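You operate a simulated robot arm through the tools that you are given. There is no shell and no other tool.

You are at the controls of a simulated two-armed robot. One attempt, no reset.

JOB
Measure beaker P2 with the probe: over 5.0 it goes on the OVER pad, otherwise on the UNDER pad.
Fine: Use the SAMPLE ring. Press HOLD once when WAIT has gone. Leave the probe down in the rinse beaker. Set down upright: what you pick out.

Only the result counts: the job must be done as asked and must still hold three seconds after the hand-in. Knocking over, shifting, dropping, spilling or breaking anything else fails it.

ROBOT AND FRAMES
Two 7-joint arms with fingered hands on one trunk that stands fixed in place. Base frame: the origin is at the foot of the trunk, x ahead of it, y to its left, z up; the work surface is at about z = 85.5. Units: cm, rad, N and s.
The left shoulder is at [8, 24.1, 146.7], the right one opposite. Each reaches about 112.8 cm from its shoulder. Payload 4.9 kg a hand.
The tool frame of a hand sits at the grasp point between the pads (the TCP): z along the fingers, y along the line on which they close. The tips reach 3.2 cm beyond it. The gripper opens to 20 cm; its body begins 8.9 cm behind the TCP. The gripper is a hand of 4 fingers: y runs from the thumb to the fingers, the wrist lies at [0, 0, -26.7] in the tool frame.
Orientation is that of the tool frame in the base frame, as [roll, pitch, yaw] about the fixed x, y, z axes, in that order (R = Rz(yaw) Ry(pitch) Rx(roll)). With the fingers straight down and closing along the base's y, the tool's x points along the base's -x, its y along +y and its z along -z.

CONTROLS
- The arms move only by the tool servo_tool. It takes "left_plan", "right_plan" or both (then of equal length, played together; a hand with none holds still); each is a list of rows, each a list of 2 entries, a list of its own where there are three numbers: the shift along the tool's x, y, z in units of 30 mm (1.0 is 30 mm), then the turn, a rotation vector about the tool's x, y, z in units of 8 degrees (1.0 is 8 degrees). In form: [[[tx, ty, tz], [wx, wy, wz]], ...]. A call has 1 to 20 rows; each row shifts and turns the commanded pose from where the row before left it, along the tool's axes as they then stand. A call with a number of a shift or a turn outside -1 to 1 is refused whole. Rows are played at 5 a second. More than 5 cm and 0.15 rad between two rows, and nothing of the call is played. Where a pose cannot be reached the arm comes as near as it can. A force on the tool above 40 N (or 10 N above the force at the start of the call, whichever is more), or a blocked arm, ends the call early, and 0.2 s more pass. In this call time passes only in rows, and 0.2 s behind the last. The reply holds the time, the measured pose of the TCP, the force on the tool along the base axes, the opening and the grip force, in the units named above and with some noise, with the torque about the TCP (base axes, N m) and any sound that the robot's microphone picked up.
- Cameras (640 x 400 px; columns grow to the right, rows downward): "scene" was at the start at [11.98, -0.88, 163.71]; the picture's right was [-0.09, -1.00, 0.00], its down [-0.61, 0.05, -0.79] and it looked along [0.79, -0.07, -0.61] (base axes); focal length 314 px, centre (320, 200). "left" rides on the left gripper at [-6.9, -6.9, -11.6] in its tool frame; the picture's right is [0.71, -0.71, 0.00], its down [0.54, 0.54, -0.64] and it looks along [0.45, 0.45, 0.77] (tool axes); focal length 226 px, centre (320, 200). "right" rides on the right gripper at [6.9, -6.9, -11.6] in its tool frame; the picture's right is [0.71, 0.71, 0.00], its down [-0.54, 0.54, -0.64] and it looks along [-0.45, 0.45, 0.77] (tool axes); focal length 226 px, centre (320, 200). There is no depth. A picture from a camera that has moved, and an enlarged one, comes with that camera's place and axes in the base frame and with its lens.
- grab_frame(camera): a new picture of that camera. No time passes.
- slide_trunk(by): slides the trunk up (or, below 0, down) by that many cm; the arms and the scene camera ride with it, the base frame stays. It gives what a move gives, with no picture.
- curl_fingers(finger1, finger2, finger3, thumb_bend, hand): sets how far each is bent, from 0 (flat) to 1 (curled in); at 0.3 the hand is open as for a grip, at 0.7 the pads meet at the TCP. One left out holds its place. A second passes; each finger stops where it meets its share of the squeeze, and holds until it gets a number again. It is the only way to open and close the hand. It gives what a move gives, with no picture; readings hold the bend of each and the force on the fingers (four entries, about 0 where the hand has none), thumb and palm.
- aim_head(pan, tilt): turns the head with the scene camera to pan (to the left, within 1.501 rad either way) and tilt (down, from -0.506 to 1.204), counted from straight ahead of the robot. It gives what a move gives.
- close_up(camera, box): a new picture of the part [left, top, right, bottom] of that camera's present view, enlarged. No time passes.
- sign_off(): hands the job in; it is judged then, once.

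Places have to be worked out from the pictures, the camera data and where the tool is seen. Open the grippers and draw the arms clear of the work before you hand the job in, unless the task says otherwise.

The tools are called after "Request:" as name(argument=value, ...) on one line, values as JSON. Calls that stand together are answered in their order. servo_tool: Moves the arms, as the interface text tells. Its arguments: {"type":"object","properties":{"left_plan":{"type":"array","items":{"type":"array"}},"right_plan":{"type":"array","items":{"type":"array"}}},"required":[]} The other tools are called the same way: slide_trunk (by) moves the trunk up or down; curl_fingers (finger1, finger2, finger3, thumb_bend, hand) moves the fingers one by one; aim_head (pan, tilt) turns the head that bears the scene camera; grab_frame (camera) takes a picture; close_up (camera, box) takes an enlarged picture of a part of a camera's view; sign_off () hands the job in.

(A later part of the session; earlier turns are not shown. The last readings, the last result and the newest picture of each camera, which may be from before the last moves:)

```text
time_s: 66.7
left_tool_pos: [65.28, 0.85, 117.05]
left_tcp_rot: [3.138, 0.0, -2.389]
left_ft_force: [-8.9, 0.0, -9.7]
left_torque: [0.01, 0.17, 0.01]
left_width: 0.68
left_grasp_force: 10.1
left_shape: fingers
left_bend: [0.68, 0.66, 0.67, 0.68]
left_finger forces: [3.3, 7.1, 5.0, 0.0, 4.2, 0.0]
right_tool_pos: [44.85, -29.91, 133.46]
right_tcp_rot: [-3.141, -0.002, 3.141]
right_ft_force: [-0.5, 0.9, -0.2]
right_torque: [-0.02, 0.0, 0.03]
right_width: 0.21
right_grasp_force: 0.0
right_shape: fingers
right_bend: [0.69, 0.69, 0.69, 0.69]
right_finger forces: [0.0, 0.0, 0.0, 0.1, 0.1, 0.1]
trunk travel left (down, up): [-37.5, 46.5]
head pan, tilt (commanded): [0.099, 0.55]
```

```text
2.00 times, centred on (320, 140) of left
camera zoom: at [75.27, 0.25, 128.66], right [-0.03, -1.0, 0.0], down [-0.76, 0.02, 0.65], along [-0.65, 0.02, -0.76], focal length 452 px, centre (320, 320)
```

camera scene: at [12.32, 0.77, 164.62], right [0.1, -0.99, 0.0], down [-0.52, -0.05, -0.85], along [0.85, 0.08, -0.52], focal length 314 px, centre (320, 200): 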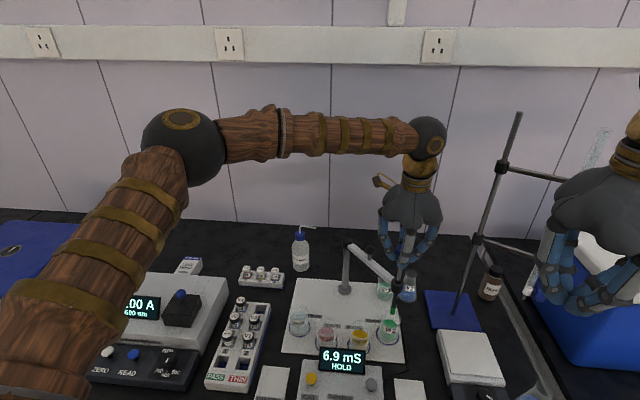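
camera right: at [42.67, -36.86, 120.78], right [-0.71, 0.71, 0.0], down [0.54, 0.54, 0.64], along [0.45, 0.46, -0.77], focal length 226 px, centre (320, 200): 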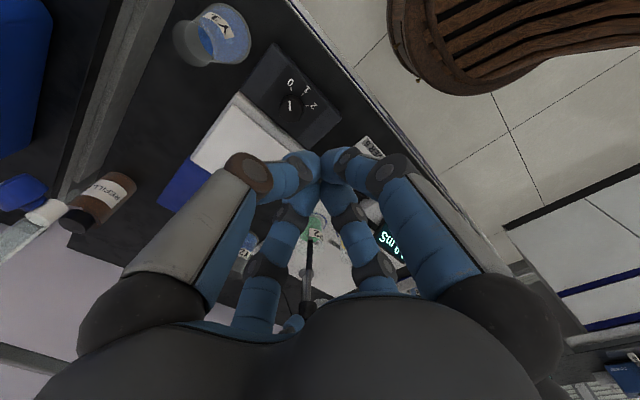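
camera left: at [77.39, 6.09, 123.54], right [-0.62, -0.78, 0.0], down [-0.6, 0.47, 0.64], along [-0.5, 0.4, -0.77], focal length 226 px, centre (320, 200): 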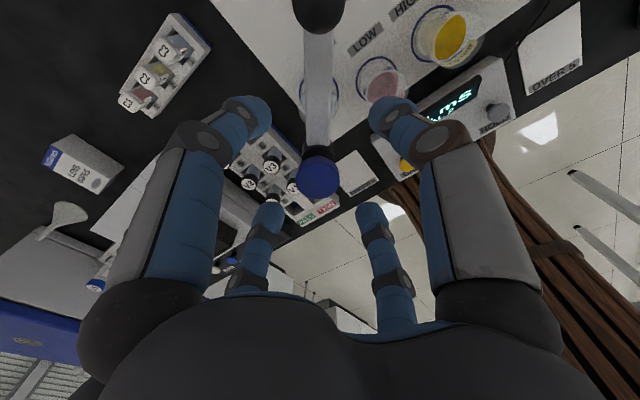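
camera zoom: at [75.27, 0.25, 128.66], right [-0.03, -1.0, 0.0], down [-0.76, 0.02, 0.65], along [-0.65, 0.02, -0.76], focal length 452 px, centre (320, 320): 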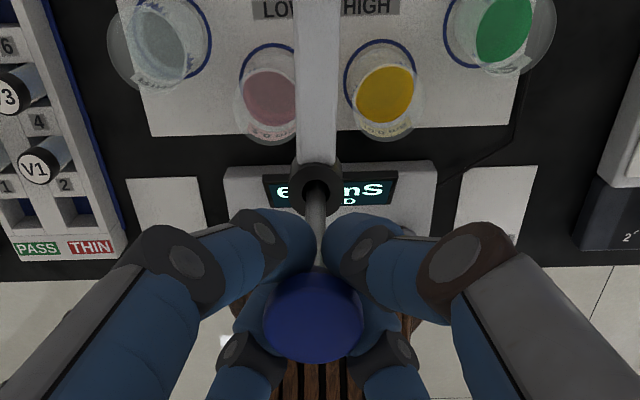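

The forces show the hand about 0.2 cm too far inward and slightly high. I correct that and finish the swing to RINSE.

Request:
servo_tool(left_plan=[[[0.05, 0.05, 0.04], [0, 0, 0]], [[-0.4225, 0.381, 0], [0, 0, 0.609]], [[-0.4225, 0.381, 0], [0, 0, 0.609]], [[-0.4225, 0.381, 0], [0, 0, 0.609]], [[-0.4225, 0.381, 0], [0, 0, 0.609]], [[-0.4225, 0.381, 0], [0, 0, 0.609]], [[-0.4225, 0.381, 0], [0, 0, 0.609]], [[-0.4225, 0.381, 0], [0, 0, 0.609]], [[-0.211, 0.191, 0], [0, 0, 0.305]]])

Request:
close_up(camera="scene", box=[250, 200, 410, 370])

Request:
close_up(camera="left", box=[220, 40, 420, 240])

Request:
close_up(camera="right", box=[280, 100, 440, 260])

```text
time_s: 68.7
left_tool_pos: [69.77, 12.42, 117.0]
left_tcp_rot: [3.141, -0.005, -3.028]
left_ft_force: [-2.1, 1.6, -4.1]
left_torque: [0.04, 0.06, -0.06]
left_width: 0.66
left_grasp_force: 9.4
left_shape: fingers
left_bend: [0.68, 0.67, 0.68, 0.68]
left_finger forces: [3.6, 6.1, 4.4, 0.1, 5.2, 0.0]
right_tool_pos: [45.03, -30.04, 133.41]
right_tcp_rot: [3.141, -0.002, 3.142]
right_ft_force: [1.2, 0.0, -1.0]
right_torque: [0.02, -0.01, 0.0]
right_width: 0.19
right_grasp_force: 0.1
right_shape: fingers
right_bend: [0.69, 0.69, 0.69, 0.69]
right_finger forces: [0.0, 0.1, 0.1, 0.0, 0.0, 0.0]
trunk travel left (down, up): [-37.5, 46.5]
head pan, tilt (commanded): [0.099, 0.55]
```

```text
2.35 times, centred on (330, 285) of scene
camera zoom: at [12.28, 0.76, 164.62], right [0.1, -0.99, 0.0], down [-0.52, -0.05, -0.85], along [0.85, 0.09, -0.52], focal length 738 px, centre (296, 0)
```

zoom: 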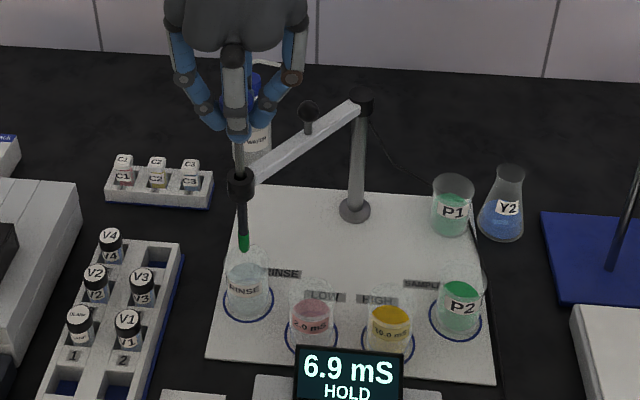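

```text
2.00 times, centred on (320, 140) of left
camera zoom: at [77.48, 6.3, 128.59], right [-0.62, -0.78, 0.0], down [-0.6, 0.48, 0.65], along [-0.51, 0.4, -0.76], focal length 452 px, centre (320, 320)
```

zoom: 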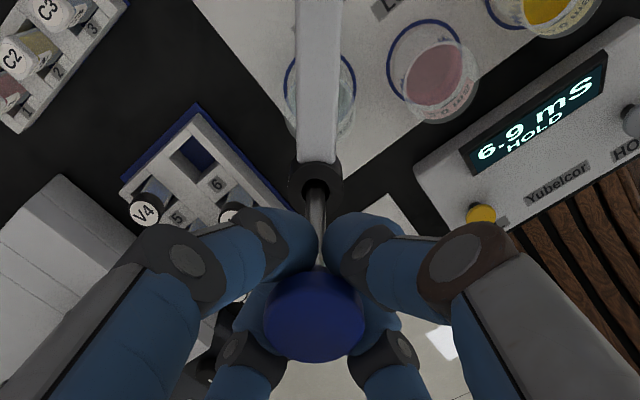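

```text
2.50 times, centred on (360, 180) of right
camera zoom: at [37.98, -36.77, 145.11], right [-0.71, 0.71, 0.0], down [0.54, 0.54, 0.64], along [0.45, 0.45, -0.77], focal length 565 px, centre (220, 250)
```

zoom: 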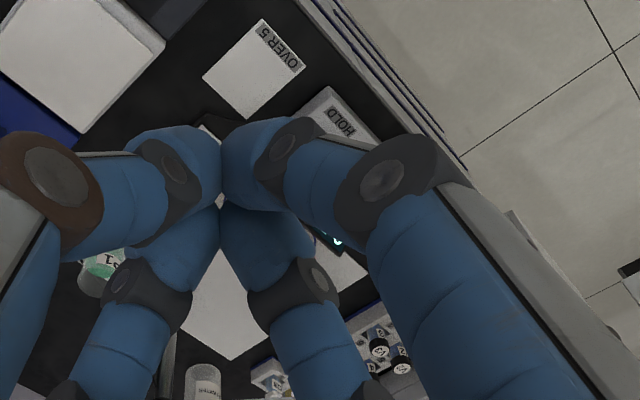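

The probe is over the rinse beaker, bar centred on its ring. I lower it into the rinse.

Request:
servo_tool(left_plan=[[[0, 0, 0.1], [0, 0, 0]], [[0, 0, 0.2], [0, 0, 0]], [[0, 0, 0.3], [0, 0, 0]], [[0, 0, 0.3], [0, 0, 0]], [[0, 0, 0.3], [0, 0, 0]], [[0, 0, 0.3], [0, 0, 0]], [[0, 0, 0.3], [0, 0, 0]], [[0, 0, 0.25], [0, 0, 0]], [[0, 0, 0.2], [0, 0, 0]], [[0, 0, 0.15], [0, 0, 0]]])

Request:
close_up(camera="scene", box=[250, 200, 410, 370])

Request:
close_up(camera="left", box=[220, 80, 420, 280])

```text
time_s: 70.8
left_tool_pos: [69.7, 12.36, 109.97]
left_tcp_rot: [-3.141, -0.004, -3.025]
left_ft_force: [-3.5, 0.8, 0.3]
left_torque: [0.06, 0.11, -0.02]
left_width: 0.63
left_grasp_force: 8.7
left_shape: fingers
left_bend: [0.68, 0.67, 0.68, 0.68]
left_finger forces: [2.8, 6.1, 4.3, 0.0, 4.9, 0.0]
right_tool_pos: [44.98, -30.07, 133.45]
right_tcp_rot: [3.141, -0.001, 3.141]
right_ft_force: [0.3, 0.7, -0.8]
right_torque: [0.01, 0.0, 0.05]
right_width: 0.2
right_grasp_force: 0.0
right_shape: fingers
right_bend: [0.69, 0.69, 0.69, 0.69]
right_finger forces: [0.0, 0.1, 0.0, 0.0, 0.0, 0.1]
trunk travel left (down, up): [-37.5, 46.5]
head pan, tilt (commanded): [0.099, 0.55]
```

```text
2.35 times, centred on (330, 285) of scene
camera zoom: at [12.23, 0.77, 164.63], right [0.1, -0.99, 0.0], down [-0.52, -0.05, -0.85], along [0.85, 0.09, -0.52], focal length 738 px, centre (296, 0)
```

zoom: 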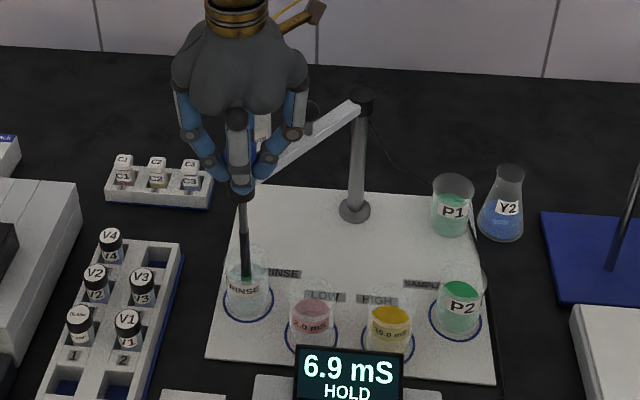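

```text
2.00 times, centred on (320, 180) of left
camera zoom: at [77.45, 6.25, 121.41], right [-0.62, -0.78, 0.0], down [-0.6, 0.47, 0.65], along [-0.51, 0.4, -0.76], focal length 452 px, centre (320, 240)
```

zoom: 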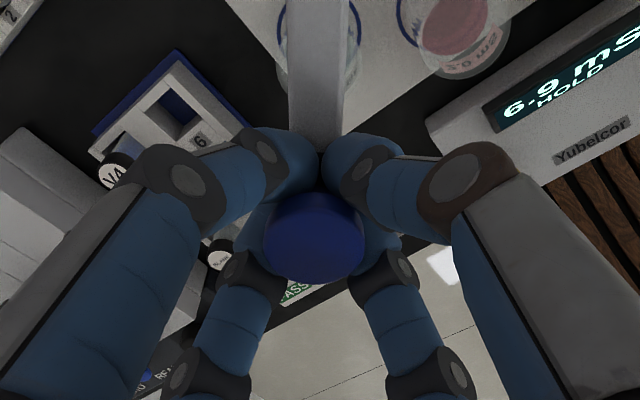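

The tip is in the rinse water. I lower the last bit until it seats.

Request:
servo_tool(left_plan=[[[0, 0, 0.08], [0, 0, 0]], [[0, 0, 0.08], [0, 0, 0]], [[0, 0, 0.06], [0, 0, 0]]])

```text
time_s: 71.7
left_tool_pos: [69.71, 12.29, 109.54]
left_tcp_rot: [-3.142, -0.002, -3.026]
left_ft_force: [0.5, -0.3, 21.0]
left_torque: [-0.19, -0.22, -0.06]
left_width: 0.54
left_grasp_force: 21.1
left_shape: fingers
left_bend: [0.68, 0.66, 0.68, 0.68]
left_finger forces: [14.7, 7.3, 4.0, 0.0, 16.1, 0.0]
right_tool_pos: [44.73, -30.06, 133.54]
right_tcp_rot: [3.141, 0.002, 3.141]
right_ft_force: [-0.6, 0.8, -0.4]
right_torque: [0.02, -0.03, -0.01]
right_width: 0.21
right_grasp_force: 0.0
right_shape: fingers
right_bend: [0.69, 0.69, 0.69, 0.69]
right_finger forces: [0.0, 0.0, 0.1, 0.0, 0.0, 0.0]
trunk travel left (down, up): [-37.5, 46.5]
head pan, tilt (commanded): [0.099, 0.55]
```

21 N upward force: the probe is seated or two fingers rest on the bar. I back off 0.2 cm and release the cap.

Request:
servo_tool(left_plan=[[[0, 0, -0.08], [0, 0, 0]]])

Request:
curl_fingers(hand="left", finger1=0.6, finger2=0.6, finger3=0.6, thumb_bend=0.6)

Request:
curl_fingers(hand="left", finger1=0.5, finger2=0.5, finger3=0.5, thumb_bend=0.5)

Request:
close_up(camera="left", box=[220, 80, 420, 280])

Request:
close_up(camera="scene", box=[250, 200, 410, 370])

```text
time_s: 72.0
left_tool_pos: [69.69, 12.25, 109.59]
left_tcp_rot: [3.139, -0.005, -3.027]
left_ft_force: [1.6, -1.9, 13.9]
left_torque: [-0.11, -0.19, 0.0]
left_width: 0.56
left_grasp_force: 17.9
left_shape: fingers
left_bend: [0.68, 0.67, 0.68, 0.68]
left_finger forces: [10.2, 6.7, 4.2, 0.0, 15.0, 0.0]
right_tool_pos: [44.88, -30.19, 133.48]
right_tcp_rot: [-3.141, -0.001, -3.141]
right_ft_force: [-0.2, 0.5, -0.6]
right_torque: [-0.02, 0.0, -0.01]
right_width: 0.24
right_grasp_force: 0.2
right_shape: fingers
right_bend: [0.69, 0.69, 0.69, 0.69]
right_finger forces: [0.0, 0.0, 0.0, 0.0, 0.0, 0.0]
trunk travel left (down, up): [-37.5, 46.5]
head pan, tilt (commanded): [0.099, 0.55]
```

```text
time_s: 73.0
left_tool_pos: [69.69, 12.42, 109.47]
left_tcp_rot: [3.141, -0.004, -3.025]
left_ft_force: [-2.3, -0.7, 13.3]
left_torque: [0.04, -0.15, 0.01]
left_width: 2.46
left_grasp_force: 6.2
left_shape: fingers
left_bend: [0.64, 0.6, 0.6, 0.6]
left_finger forces: [13.3, 0.0, 0.0, 0.0, 0.1, 0.0]
right_tool_pos: [44.82, -30.02, 133.48]
right_tcp_rot: [-3.141, 0.0, -3.141]
right_ft_force: [-0.2, 0.4, 0.6]
right_torque: [0.01, 0.01, -0.05]
right_width: 0.2
right_grasp_force: 0.0
right_shape: fingers
right_bend: [0.69, 0.69, 0.69, 0.69]
right_finger forces: [0.1, 0.0, 0.0, 0.0, 0.1, 0.0]
trunk travel left (down, up): [-37.5, 46.5]
head pan, tilt (commanded): [0.099, 0.55]
```

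```text
time_s: 74.0
left_tool_pos: [69.61, 12.39, 109.49]
left_tcp_rot: [3.14, -0.004, -3.023]
left_ft_force: [-2.4, 2.5, 12.4]
left_torque: [0.09, -0.26, 0.05]
left_width: 5.65
left_grasp_force: 5.4
left_shape: fingers
left_bend: [0.54, 0.5, 0.5, 0.5]
left_finger forces: [11.6, 0.0, 0.1, 0.1, 0.0, 0.0]
right_tool_pos: [44.86, -29.96, 133.47]
right_tcp_rot: [-3.14, 0.001, 3.142]
right_ft_force: [-0.1, -0.4, 0.3]
right_torque: [0.0, -0.01, -0.03]
right_width: 0.23
right_grasp_force: 0.1
right_shape: fingers
right_bend: [0.69, 0.69, 0.69, 0.69]
right_finger forces: [0.0, 0.0, 0.0, 0.1, 0.0, 0.1]
trunk travel left (down, up): [-37.5, 46.5]
head pan, tilt (commanded): [0.099, 0.55]
```

```text
2.00 times, centred on (320, 180) of left
camera zoom: at [77.37, 6.28, 121.08], right [-0.62, -0.78, 0.0], down [-0.6, 0.47, 0.65], along [-0.51, 0.4, -0.76], focal length 452 px, centre (320, 240)
```

zoom: 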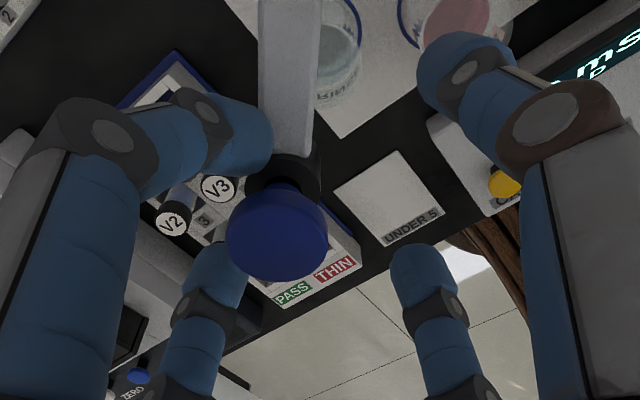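

```text
2.35 times, centred on (330, 285) of scene
camera zoom: at [12.07, 0.77, 164.65], right [0.1, -0.99, 0.0], down [-0.52, -0.05, -0.85], along [0.85, 0.09, -0.52], focal length 738 px, centre (296, 0)
```

zoom: 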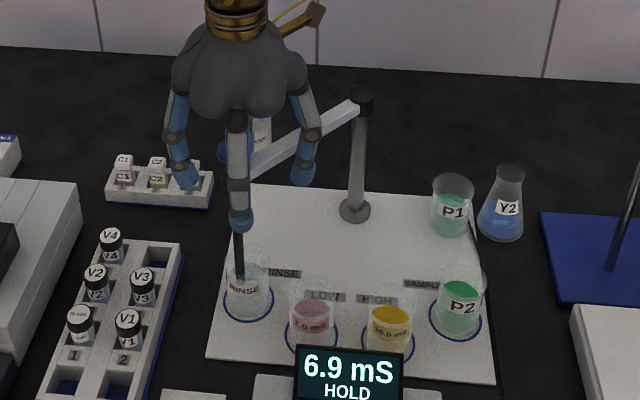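

The bar shifted: finger1's tip is standing on it with about 12 N (hand still pressing down), and opening dragged it a little. I lift the hand slightly to unload that finger and then check the probe and the rinse beaker.

Request:
servo_tool(left_plan=[[[0, 0, -0.1], [0, 0, 0]], [[0, 0, -0.1], [0, 0, 0]], [[0, 0, -0.1], [0, 0, 0]]])

Request:
close_up(camera="left", box=[220, 0, 420, 200])

Request:
close_up(camera="scene", box=[260, 210, 360, 340])

Request:
grab_frame(camera="right")

```text
time_s: 74.8
left_tool_pos: [69.69, 12.42, 110.33]
left_tcp_rot: [3.14, -0.002, -3.026]
left_ft_force: [-0.1, -1.0, 0.2]
left_torque: [0.02, -0.03, 0.01]
left_width: 6.87
left_grasp_force: 0.1
left_shape: fingers
left_bend: [0.5, 0.5, 0.5, 0.5]
left_finger forces: [0.0, 0.0, 0.1, 0.0, 0.0, 0.1]
right_tool_pos: [44.88, -30.09, 133.35]
right_tcp_rot: [3.141, 0.001, -3.141]
right_ft_force: [0.4, -1.0, 0.2]
right_torque: [0.01, 0.01, -0.02]
right_width: 0.2
right_grasp_force: 0.1
right_shape: fingers
right_bend: [0.69, 0.69, 0.69, 0.69]
right_finger forces: [0.0, 0.1, 0.0, 0.1, 0.1, 0.0]
trunk travel left (down, up): [-37.5, 46.5]
head pan, tilt (commanded): [0.099, 0.55]
```

```text
2.00 times, centred on (320, 100) of left
camera zoom: at [77.43, 6.28, 121.87], right [-0.62, -0.78, 0.0], down [-0.6, 0.47, 0.65], along [-0.51, 0.4, -0.76], focal length 452 px, centre (320, 400)
```

zoom: 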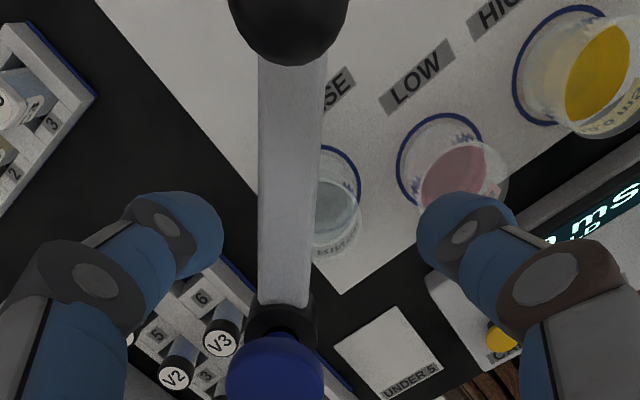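

```text
3.08 times, centred on (310, 275) of scene
camera zoom: at [12.21, 0.74, 164.63], right [0.1, -0.99, 0.0], down [-0.52, -0.05, -0.85], along [0.85, 0.09, -0.52], focal length 966 px, centre (351, -31)
```

zoom: 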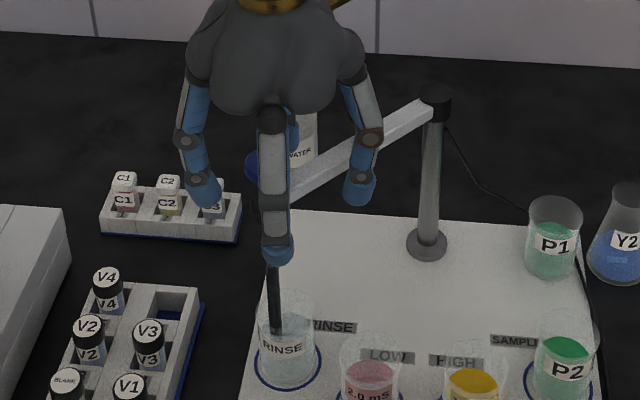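

```text
taken
camera right: at [37.92, -36.79, 145.13], right [-0.71, 0.71, 0.0], down [0.54, 0.54, 0.64], along [0.45, 0.45, -0.77], focal length 226 px, centre (320, 200)
```

right: 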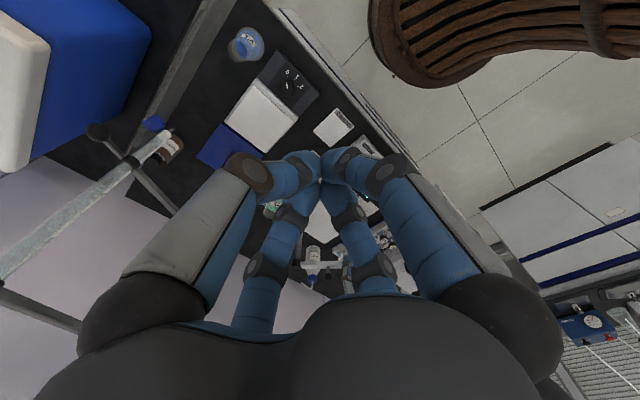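

The finger is free and all forces are zero. I zoom in to check whether the rinse beaker still sits in its ring and where the probe is.

Request:
close_up(camera="scene", box=[275, 280, 335, 340])

Request:
close_up(camera="left", box=[290, 40, 370, 160])

```text
6.67 times, centred on (305, 310) of scene
camera zoom: at [12.21, 0.74, 164.63], right [0.1, -0.99, 0.0], down [-0.52, -0.05, -0.85], along [0.85, 0.09, -0.52], focal length 2092 px, centre (420, -533)
```

zoom: 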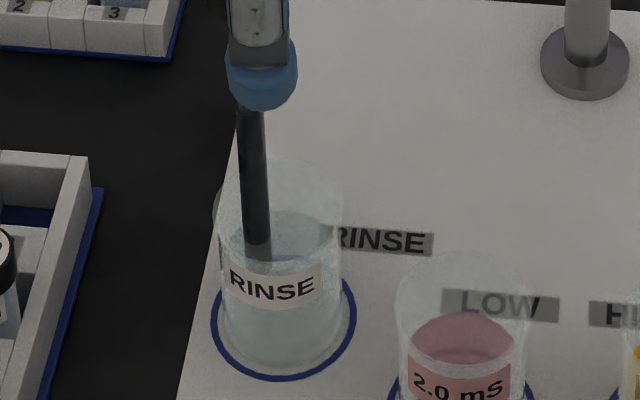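

```text
3.33 times, centred on (330, 100) of left
camera zoom: at [77.43, 6.28, 121.87], right [-0.62, -0.78, 0.0], down [-0.6, 0.47, 0.65], along [-0.51, 0.4, -0.76], focal length 754 px, centre (287, 533)
```

zoom: 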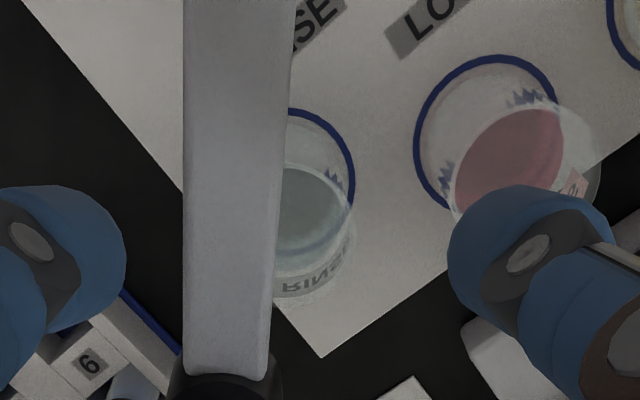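

The probe is down in the rinse, but about 1 cm off centre; the beaker has not moved. I re-centre it properly: first shift the hand over the cap's present place (70.6, 13.5), staying above the bar.

Request:
servo_tool(left_plan=[[[-0.167, 0.172, -0.03], [0, 0, 0.26]], [[-0.167, 0.172, 0], [0, 0, 0.265]]])

Request:
close_up(camera="left", box=[220, 60, 420, 260])

```text
time_s: 75.5
left_tool_pos: [70.69, 13.39, 110.56]
left_tcp_rot: [3.139, -0.003, -3.1]
left_ft_force: [-0.3, -0.2, 0.3]
left_torque: [-0.01, -0.01, 0.0]
left_width: 6.89
left_grasp_force: 0.0
left_shape: fingers
left_bend: [0.5, 0.5, 0.5, 0.5]
left_finger forces: [0.0, 0.1, 0.0, 0.0, 0.0, 0.0]
right_tool_pos: [44.99, -29.96, 133.47]
right_tcp_rot: [-3.141, -0.001, 3.141]
right_ft_force: [-0.4, 0.6, -0.4]
right_torque: [-0.04, -0.01, 0.01]
right_width: 0.22
right_grasp_force: 0.1
right_shape: fingers
right_bend: [0.69, 0.69, 0.69, 0.69]
right_finger forces: [0.1, 0.0, 0.0, 0.1, 0.1, 0.0]
trunk travel left (down, up): [-37.5, 46.5]
head pan, tilt (commanded): [0.099, 0.55]
```

```text
2.00 times, centred on (320, 160) of left
camera zoom: at [77.93, 6.81, 121.99], right [-0.68, -0.74, 0.0], down [-0.56, 0.52, 0.65], along [-0.48, 0.44, -0.76], focal length 452 px, centre (320, 280)
```

zoom: 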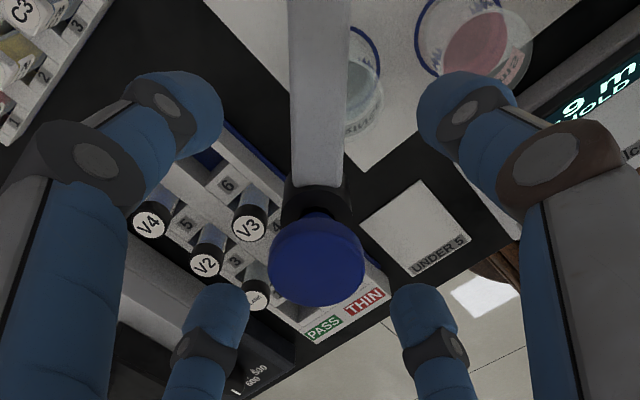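

The cap is centred again. I close the fingers on it from above the bar.

Request:
curl_fingers(hand="left", finger1=0.7, finger2=0.7, finger3=0.7, thumb_bend=0.7)

Request:
close_up(camera="left", box=[220, 60, 420, 260])

```text
time_s: 76.5
left_tool_pos: [70.7, 13.57, 110.49]
left_tcp_rot: [3.139, -0.005, -3.099]
left_ft_force: [-1.4, 0.4, -1.9]
left_torque: [-0.01, -0.02, 0.0]
left_width: 1.28
left_grasp_force: 12.8
left_shape: fingers
left_bend: [0.66, 0.65, 0.65, 0.67]
left_finger forces: [4.9, 6.5, 5.8, 0.0, 7.4, 0.1]
right_tool_pos: [44.93, -30.03, 133.52]
right_tcp_rot: [3.14, 0.0, 3.14]
right_ft_force: [0.1, 0.5, -0.4]
right_torque: [0.04, 0.0, 0.04]
right_width: 0.21
right_grasp_force: 0.1
right_shape: fingers
right_bend: [0.69, 0.69, 0.69, 0.69]
right_finger forces: [0.0, 0.1, 0.1, 0.0, 0.0, 0.1]
trunk travel left (down, up): [-37.5, 46.5]
head pan, tilt (commanded): [0.099, 0.55]
```

```text
2.00 times, centred on (320, 160) of left
camera zoom: at [77.94, 6.79, 121.98], right [-0.68, -0.74, 0.0], down [-0.56, 0.52, 0.65], along [-0.48, 0.44, -0.76], focal length 452 px, centre (320, 280)
```

zoom: 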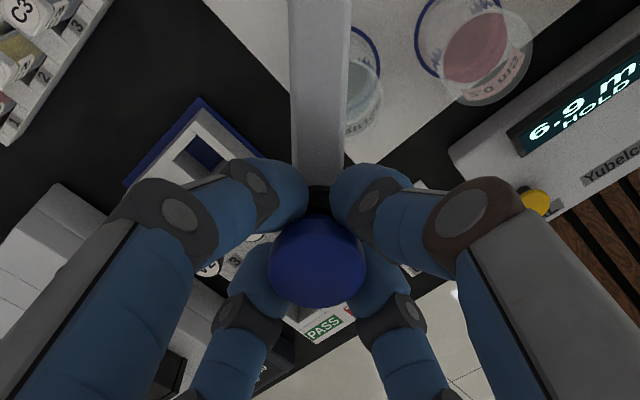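

I swing the bar the 1.5 cm back to the RINSE centre line with the cap held.

Request:
servo_tool(left_plan=[[[0.084, -0.089, 0], [0, 0, -0.13]], [[0.084, -0.089, 0], [0, 0, -0.13]], [[0.084, -0.089, 0], [0, 0, -0.13]], [[0.084, -0.089, 0], [0, 0, -0.135]]])

Request:
close_up(camera="left", box=[220, 40, 420, 240])

Request:
close_up(camera="scene", box=[275, 280, 335, 340])

```text
time_s: 77.5
left_tool_pos: [69.76, 12.38, 110.41]
left_tcp_rot: [3.141, -0.003, -3.025]
left_ft_force: [0.1, 0.4, 0.3]
left_torque: [-0.02, -0.02, 0.02]
left_width: 1.26
left_grasp_force: 12.2
left_shape: fingers
left_bend: [0.66, 0.65, 0.66, 0.67]
left_finger forces: [4.6, 6.4, 5.7, 0.0, 7.0, 0.0]
right_tool_pos: [45.09, -30.11, 133.4]
right_tcp_rot: [-3.141, -0.001, -3.141]
right_ft_force: [0.4, 0.4, -0.5]
right_torque: [0.0, -0.02, 0.01]
right_width: 0.21
right_grasp_force: 0.0
right_shape: fingers
right_bend: [0.69, 0.69, 0.69, 0.69]
right_finger forces: [0.0, 0.0, 0.1, 0.0, 0.0, 0.0]
trunk travel left (down, up): [-37.5, 46.5]
head pan, tilt (commanded): [0.099, 0.55]
```

```text
2.00 times, centred on (320, 140) of left
camera zoom: at [77.43, 6.22, 121.98], right [-0.62, -0.78, 0.0], down [-0.6, 0.47, 0.65], along [-0.51, 0.4, -0.76], focal length 452 px, centre (320, 320)
```

zoom: 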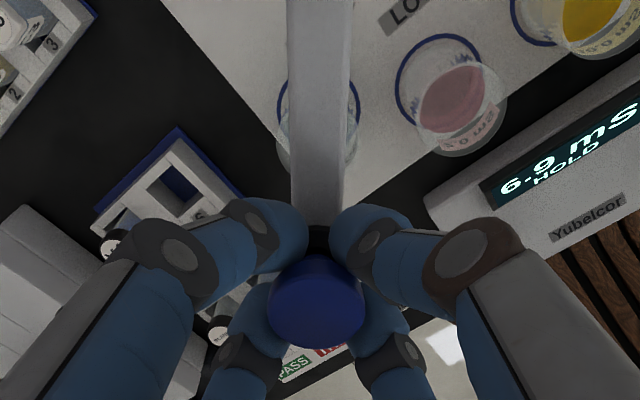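

```text
6.67 times, centred on (305, 310) of scene
camera zoom: at [12.28, 0.72, 164.63], right [0.1, -0.99, 0.0], down [-0.52, -0.05, -0.85], along [0.85, 0.09, -0.52], focal length 2092 px, centre (420, -533)
```

zoom: 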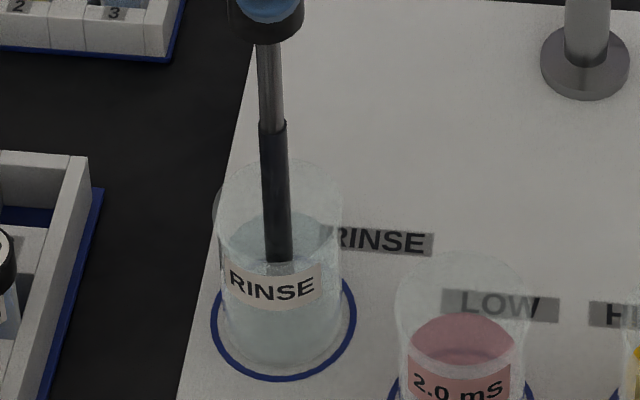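

The probe is centred in the rinse beaker, which has not moved, and forces are near zero. I release the cap.

Request:
curl_fingers(hand="left", finger1=0.62, finger2=0.62, finger3=0.62, thumb_bend=0.62)

Request:
curl_fingers(hand="left", finger1=0.5, finger2=0.5, finger3=0.5, thumb_bend=0.5)

Request:
close_up(camera="left", box=[220, 40, 420, 240])

Request:
close_up(camera="scene", box=[275, 280, 335, 340])

```text
time_s: 78.5
left_tool_pos: [69.65, 12.24, 110.48]
left_tcp_rot: [3.142, -0.002, -3.025]
left_ft_force: [0.0, 0.5, -0.9]
left_torque: [0.01, -0.01, -0.03]
left_width: 2.59
left_grasp_force: 0.1
left_shape: fingers
left_bend: [0.62, 0.62, 0.62, 0.62]
left_finger forces: [0.1, 0.0, 0.1, 0.1, 0.1, 0.0]
right_tool_pos: [44.99, -29.95, 133.33]
right_tcp_rot: [3.141, -0.001, 3.142]
right_ft_force: [-0.2, -0.6, 0.8]
right_torque: [0.0, 0.0, 0.0]
right_width: 0.23
right_grasp_force: 0.1
right_shape: fingers
right_bend: [0.69, 0.69, 0.69, 0.69]
right_finger forces: [0.1, 0.1, 0.0, 0.0, 0.0, 0.1]
trunk travel left (down, up): [-37.5, 46.5]
head pan, tilt (commanded): [0.099, 0.55]
```

```text
time_s: 79.5
left_tool_pos: [69.51, 12.38, 110.54]
left_tcp_rot: [3.14, -0.003, -3.027]
left_ft_force: [0.1, -0.4, 0.1]
left_torque: [-0.05, 0.01, -0.01]
left_width: 6.89
left_grasp_force: 0.0
left_shape: fingers
left_bend: [0.5, 0.5, 0.5, 0.5]
left_finger forces: [0.1, 0.1, 0.1, 0.0, 0.0, 0.1]
right_tool_pos: [45.0, -30.1, 133.37]
right_tcp_rot: [3.141, 0.0, -3.14]
right_ft_force: [0.1, 0.8, 0.8]
right_torque: [0.01, 0.03, 0.04]
right_width: 0.22
right_grasp_force: 0.1
right_shape: fingers
right_bend: [0.69, 0.69, 0.69, 0.69]
right_finger forces: [0.0, 0.1, 0.1, 0.0, 0.0, 0.0]
trunk travel left (down, up): [-37.5, 46.5]
head pan, tilt (commanded): [0.099, 0.55]
```

```text
2.00 times, centred on (320, 140) of left
camera zoom: at [77.42, 6.22, 121.97], right [-0.62, -0.78, 0.0], down [-0.6, 0.47, 0.65], along [-0.51, 0.4, -0.76], focal length 452 px, centre (320, 320)
```

zoom: 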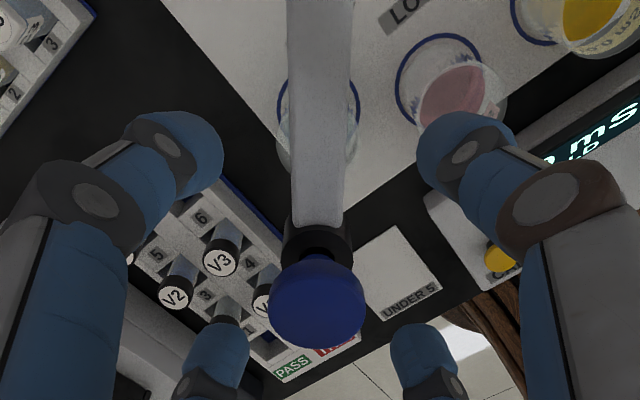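

```text
6.67 times, centred on (305, 310) of scene
camera zoom: at [12.28, 0.75, 164.63], right [0.1, -0.99, 0.0], down [-0.52, -0.05, -0.85], along [0.85, 0.09, -0.52], focal length 2092 px, centre (420, -533)
```

zoom: 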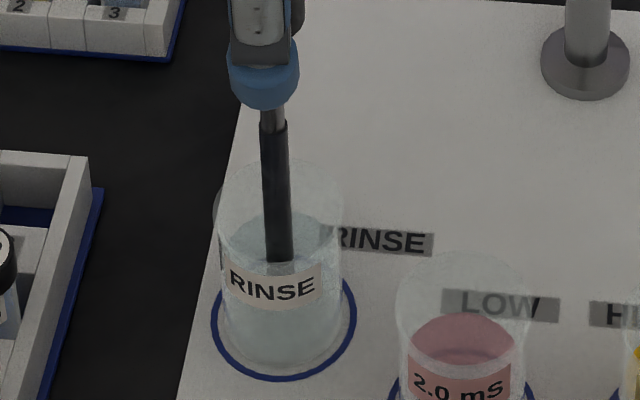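

The probe is released, seated and centred in the rinse. I raise the left hand straight up, then back to its starting place, and open the right hand's fingers for the beaker.

Request:
servo_tool(left_plan=[[[0, 0, -0.3], [0, 0, 0]], [[0, 0, -0.6], [0, 0, 0]], [[0, 0, -0.9], [0, 0, 0]], [[0, 0, -1], [0, 0, 0]], [[0, 0, -1], [0, 0, 0.4]], [[0, 0, -1], [0, 0, 0.42]], [[0.2, 0.4, -1], [0, 0, 0]], [[0.2, 0.5, -1], [0, 0, 0]], [[0.2, 0.5, -1], [0, 0, 0]], [[0.2, 0.5, -1], [0, 0, 0]], [[0.2, 0.5, -1], [0, 0, 0]], [[0.2, 0.5, -0.8], [0, 0, 0]]])

Request:
curl_fingers(hand="right", finger1=0.48, finger2=0.48, finger3=0.48, thumb_bend=0.48)

Request:
grab_frame(camera="scene")

Request:
grab_frame(camera="right")

```text
time_s: 82.0
left_tool_pos: [66.34, 21.17, 142.39]
left_tcp_rot: [3.139, -0.005, -3.139]
left_ft_force: [0.8, -0.4, -0.4]
left_torque: [-0.03, -0.02, 0.01]
left_width: 6.9
left_grasp_force: 0.0
left_shape: fingers
left_bend: [0.5, 0.5, 0.5, 0.5]
left_finger forces: [0.0, 0.1, 0.1, 0.1, 0.0, 0.0]
right_tool_pos: [44.95, -30.11, 133.41]
right_tcp_rot: [3.14, 0.002, 3.141]
right_ft_force: [-0.5, -0.5, -0.8]
right_torque: [-0.03, -0.06, -0.01]
right_width: 0.22
right_grasp_force: 0.0
right_shape: fingers
right_bend: [0.69, 0.69, 0.69, 0.69]
right_finger forces: [0.0, 0.0, 0.1, 0.0, 0.1, 0.0]
trunk travel left (down, up): [-37.5, 46.5]
head pan, tilt (commanded): [0.099, 0.55]
```

```text
time_s: 83.0
left_tool_pos: [66.39, 21.09, 142.27]
left_tcp_rot: [3.139, -0.005, 3.141]
left_ft_force: [0.0, -0.3, -0.1]
left_torque: [-0.04, 0.0, -0.01]
left_width: 6.9
left_grasp_force: 0.0
left_shape: fingers
left_bend: [0.5, 0.5, 0.5, 0.5]
left_finger forces: [0.0, 0.0, 0.1, 0.1, 0.0, 0.0]
right_tool_pos: [45.02, -30.1, 133.38]
right_tcp_rot: [3.14, -0.001, -3.141]
right_ft_force: [0.3, 0.2, 0.3]
right_torque: [-0.02, -0.02, -0.01]
right_width: 7.63
right_grasp_force: 0.0
right_shape: fingers
right_bend: [0.48, 0.48, 0.48, 0.48]
right_finger forces: [0.0, 0.0, 0.0, 0.1, 0.0, 0.0]
trunk travel left (down, up): [-37.5, 46.5]
head pan, tilt (commanded): [0.099, 0.55]
```

```text
taken
camera scene: at [12.28, 0.75, 164.63], right [0.1, -0.99, 0.0], down [-0.52, -0.05, -0.85], along [0.85, 0.09, -0.52], focal length 314 px, centre (320, 200)
```

scene: 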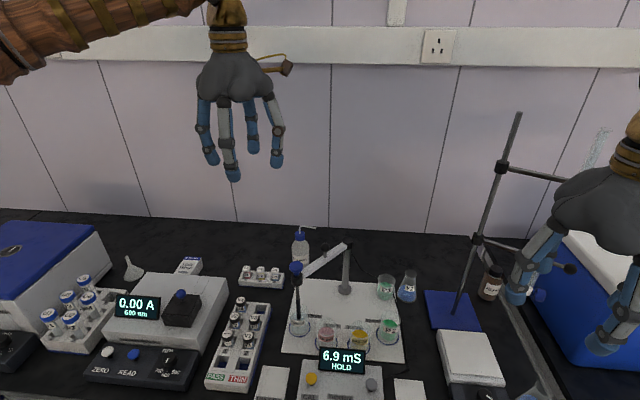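

```text
taken
camera right: at [37.98, -36.78, 145.11], right [-0.71, 0.71, 0.0], down [0.54, 0.54, 0.64], along [0.45, 0.45, -0.77], focal length 226 px, centre (320, 200)
```

right: 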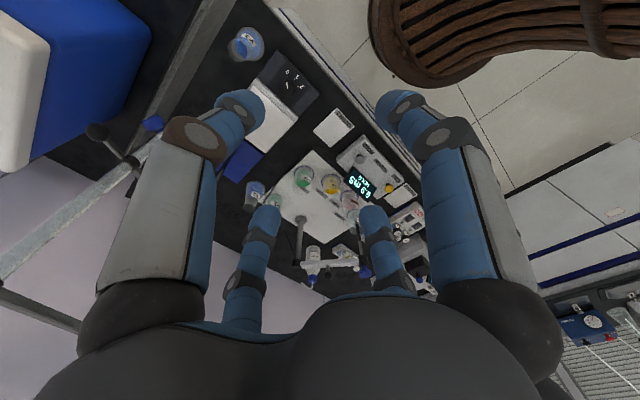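

Display holds 6.9 mS. I zoom in on P2 and the OVER pad for the last transfer.

Request:
close_up(camera="scene", box=[340, 300, 500, 400])

Request:
close_up(camera="right", box=[230, 60, 410, 240])

```text
4.00 times, centred on (420, 350) of scene
camera zoom: at [12.28, 0.75, 164.63], right [0.1, -0.99, 0.0], down [-0.52, -0.05, -0.85], along [0.85, 0.09, -0.52], focal length 1255 px, centre (-80, -400)
```

zoom: 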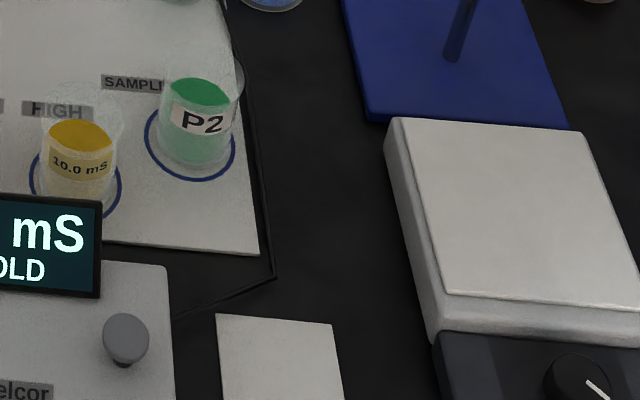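

```text
2.22 times, centred on (320, 150) of right
camera zoom: at [37.98, -36.78, 145.11], right [-0.71, 0.71, 0.0], down [0.54, 0.54, 0.64], along [0.45, 0.45, -0.77], focal length 502 px, centre (320, 311)
```

zoom: 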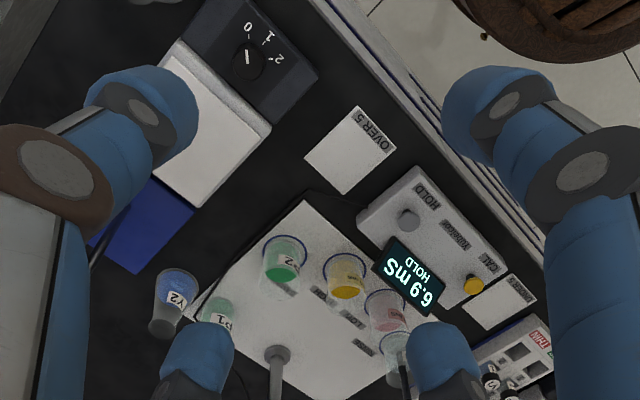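

The OVER pad spans about x 49–58, y -20.5 to -13.2, with clear space if I turn the hand. I move the right hand to hover above P2 and turn it 16° so HIGH lies between fingers.

Request:
servo_tool(right_plan=[[[-0.4, 0.27, 0.2], [0, 0, 0]], [[-0.755, 0.518, 0.466], [0, 0, 0]], [[-0.755, 0.518, 0.466], [0, 0, 0]], [[-0.755, 0.518, 0.466], [0, 0, 0]], [[-0.755, 0.518, 0.466], [0, 0, 0]], [[-0.755, 0.518, 0.466], [0, 0, 0]], [[-0.755, 0.518, 0.466], [0, 0, 0]], [[-0.755, 0.518, 0.466], [0, 0, 0]], [[-0.755, 0.518, 0.466], [0, 0, 0]], [[-0.755, 0.518, 0.466], [0, 0, 0]], [[-0.755, 0.518, 0.466], [0, 0, 0]], [[-0.35, 0.25, 0.26], [0, 0, 0]], [[0, 0, 0], [0, 0, 0.7]], [[0, 0, 0], [0, 0, 0.7]], [[0, 0, 0], [0, 0, 0.6]]])

Request:
grab_frame(camera="scene")

Request:
grab_frame(camera="right")

Request:
close_up(camera="right", box=[240, 20, 400, 180])

```text
time_s: 86.2
left_tool_pos: [66.46, 21.24, 142.28]
left_tcp_rot: [3.139, -0.005, -3.139]
left_ft_force: [-0.2, -0.2, -0.1]
left_torque: [-0.02, 0.01, 0.0]
left_width: 6.86
left_grasp_force: 0.2
left_shape: fingers
left_bend: [0.5, 0.5, 0.5, 0.5]
left_finger forces: [0.1, 0.0, 0.0, 0.0, 0.0, 0.1]
right_tool_pos: [69.88, -12.79, 117.99]
right_tcp_rot: [3.142, -0.002, 2.861]
right_ft_force: [0.2, 0.1, -0.1]
right_torque: [0.01, 0.02, -0.03]
right_width: 7.6
right_grasp_force: 0.0
right_shape: fingers
right_bend: [0.48, 0.48, 0.48, 0.48]
right_finger forces: [0.0, 0.0, 0.0, 0.0, 0.1, 0.0]
trunk travel left (down, up): [-37.5, 46.5]
head pan, tilt (commanded): [0.099, 0.55]
```

```text
taken
camera scene: at [12.3, 0.77, 164.63], right [0.1, -0.99, 0.0], down [-0.52, -0.05, -0.85], along [0.85, 0.09, -0.52], focal length 314 px, centre (320, 200)
```

scene: 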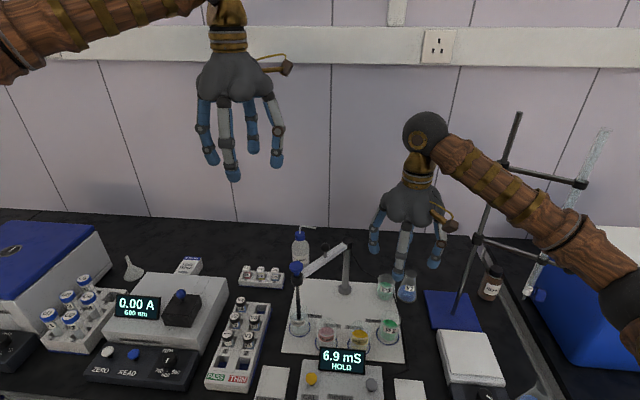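

```text
taken
camera right: at [61.17, -17.44, 129.64], right [-0.48, 0.87, 0.0], down [0.67, 0.37, 0.64], along [0.56, 0.31, -0.77], focal length 226 px, centre (320, 200)
```

right: 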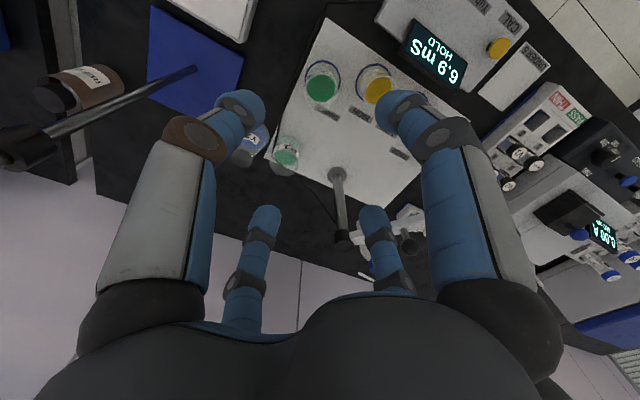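

```text
2.50 times, centred on (320, 100) of right
camera zoom: at [61.17, -17.44, 129.64], right [-0.48, 0.87, 0.0], down [0.67, 0.37, 0.64], along [0.56, 0.31, -0.77], focal length 565 px, centre (320, 450)
```

zoom: 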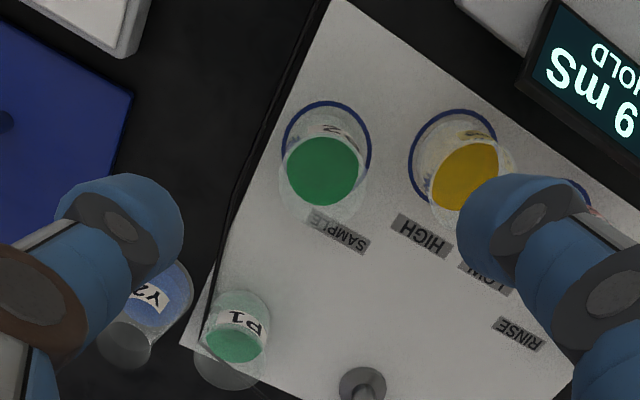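

P2 appears about 0.45 cm nearer than the hand's axis. I correct and descend to z = 103, then recheck.

Request:
servo_tool(right_plan=[[[0.05, -0.01, 0.4], [0, 0, 0]], [[0.05, -0.01, 0.8], [0, 0, 0]], [[0.04, -0.01, 0.9], [0, 0, 0]], [[0, 0, 0.9], [0, 0, 0]], [[0, 0, 0.9], [0, 0, 0]], [[0, 0, 0.7], [0, 0, 0]], [[0, 0, 0.4], [0, 0, 0]]])

Request:
close_up(camera="right", box=[240, 50, 400, 190])

Request:
close_up(camera="scene", box=[320, 230, 460, 360])

```text
time_s: 87.8
left_tool_pos: [66.39, 21.18, 142.3]
left_tcp_rot: [3.138, -0.005, -3.139]
left_ft_force: [-0.2, 0.0, -0.7]
left_torque: [0.01, 0.02, 0.0]
left_width: 6.93
left_grasp_force: 0.2
left_shape: fingers
left_bend: [0.5, 0.5, 0.5, 0.5]
left_finger forces: [0.1, 0.0, 0.0, 0.0, 0.0, 0.1]
right_tool_pos: [69.53, -12.91, 103.16]
right_tcp_rot: [3.141, 0.001, 2.862]
right_ft_force: [0.2, 1.3, -0.5]
right_torque: [-0.01, -0.02, -0.01]
right_width: 7.61
right_grasp_force: 0.1
right_shape: fingers
right_bend: [0.48, 0.48, 0.48, 0.48]
right_finger forces: [0.0, 0.1, 0.1, 0.0, 0.0, 0.0]
trunk travel left (down, up): [-37.5, 46.5]
head pan, tilt (commanded): [0.099, 0.55]
```

```text
2.86 times, centred on (320, 120) of right
camera zoom: at [60.72, -17.42, 114.77], right [-0.49, 0.87, 0.0], down [0.67, 0.37, 0.64], along [0.56, 0.31, -0.77], focal length 646 px, centre (320, 429)
```

zoom: 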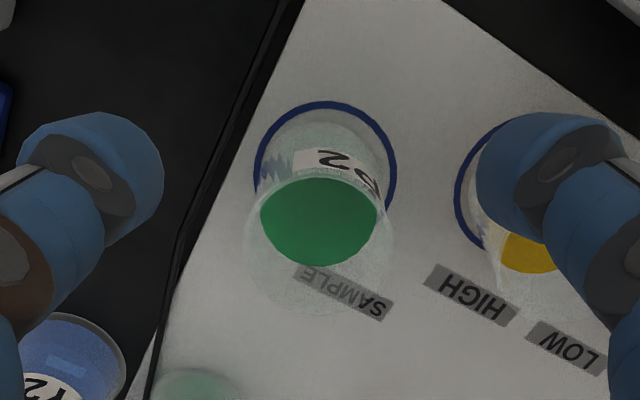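

```text
3.08 times, centred on (390, 295) of scene
camera zoom: at [12.31, 0.77, 164.63], right [0.1, -0.99, 0.0], down [-0.52, -0.05, -0.85], along [0.85, 0.09, -0.52], focal length 966 px, centre (105, -92)
```

zoom: 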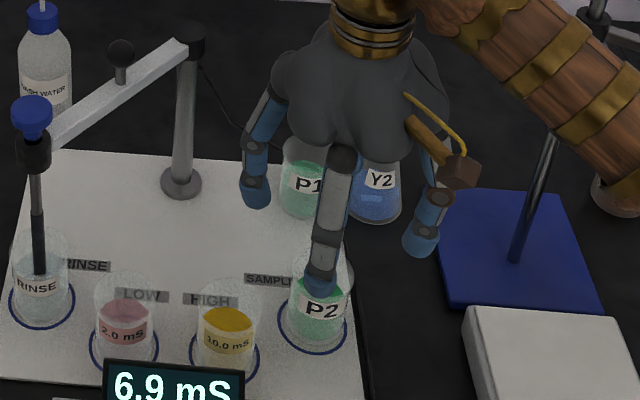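

P2 is centred under the right hand to within a millimetre. I lower around it to z ≈ 90.8.

Request:
servo_tool(right_plan=[[[0, 0, 0.6], [0, 0, 0]], [[0, 0, 0.6], [0, 0, 0]], [[0, 0, 0.6], [0, 0, 0]], [[0, 0, 0.6], [0, 0, 0]], [[0, 0, 0.6], [0, 0, 0]], [[0, 0, 0.5], [0, 0, 0]], [[0, 0, 0.4], [0, 0, 0]], [[0, 0, 0.2], [0, 0, 0]]])

Request:
close_up(camera="right", box=[220, 60, 420, 260])

Request:
close_up(camera="scene", box=[320, 230, 460, 360])

```text
time_s: 89.7
left_tool_pos: [66.3, 21.06, 142.27]
left_tcp_rot: [3.139, -0.005, -3.141]
left_ft_force: [-0.5, -0.4, -0.2]
left_torque: [0.03, 0.01, 0.02]
left_width: 6.9
left_grasp_force: 0.0
left_shape: fingers
left_bend: [0.5, 0.5, 0.5, 0.5]
left_finger forces: [0.1, 0.1, 0.0, 0.0, 0.0, 0.1]
right_tool_pos: [69.2, -12.87, 90.87]
right_tcp_rot: [3.141, 0.0, 2.865]
right_ft_force: [0.6, 0.1, -0.1]
right_torque: [0.03, 0.01, 0.01]
right_width: 7.61
right_grasp_force: 0.1
right_shape: fingers
right_bend: [0.48, 0.48, 0.48, 0.48]
right_finger forces: [0.1, 0.0, 0.0, 0.0, 0.1, 0.0]
trunk travel left (down, up): [-37.5, 46.5]
head pan, tilt (commanded): [0.099, 0.55]
```

```text
2.00 times, centred on (320, 160) of right
camera zoom: at [60.66, -17.49, 102.5], right [-0.49, 0.87, 0.0], down [0.67, 0.37, 0.64], along [0.56, 0.31, -0.77], focal length 452 px, centre (320, 280)
```

zoom: 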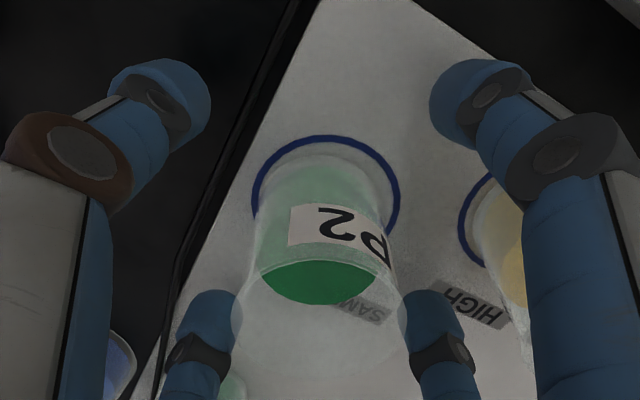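

```text
3.08 times, centred on (390, 295) of scene
camera zoom: at [12.29, 0.77, 164.63], right [0.1, -0.99, 0.0], down [-0.52, -0.05, -0.85], along [0.85, 0.09, -0.52], focal length 966 px, centre (105, -92)
```

zoom: 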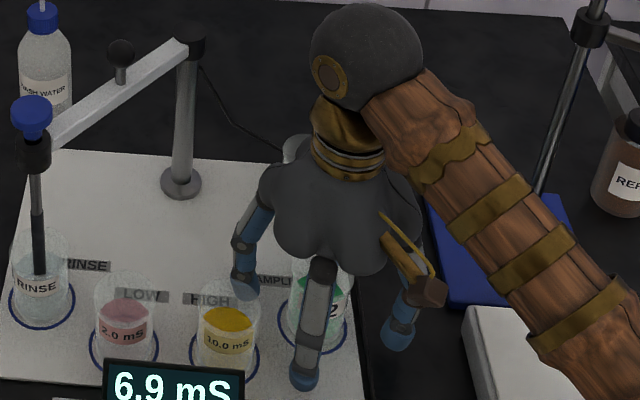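

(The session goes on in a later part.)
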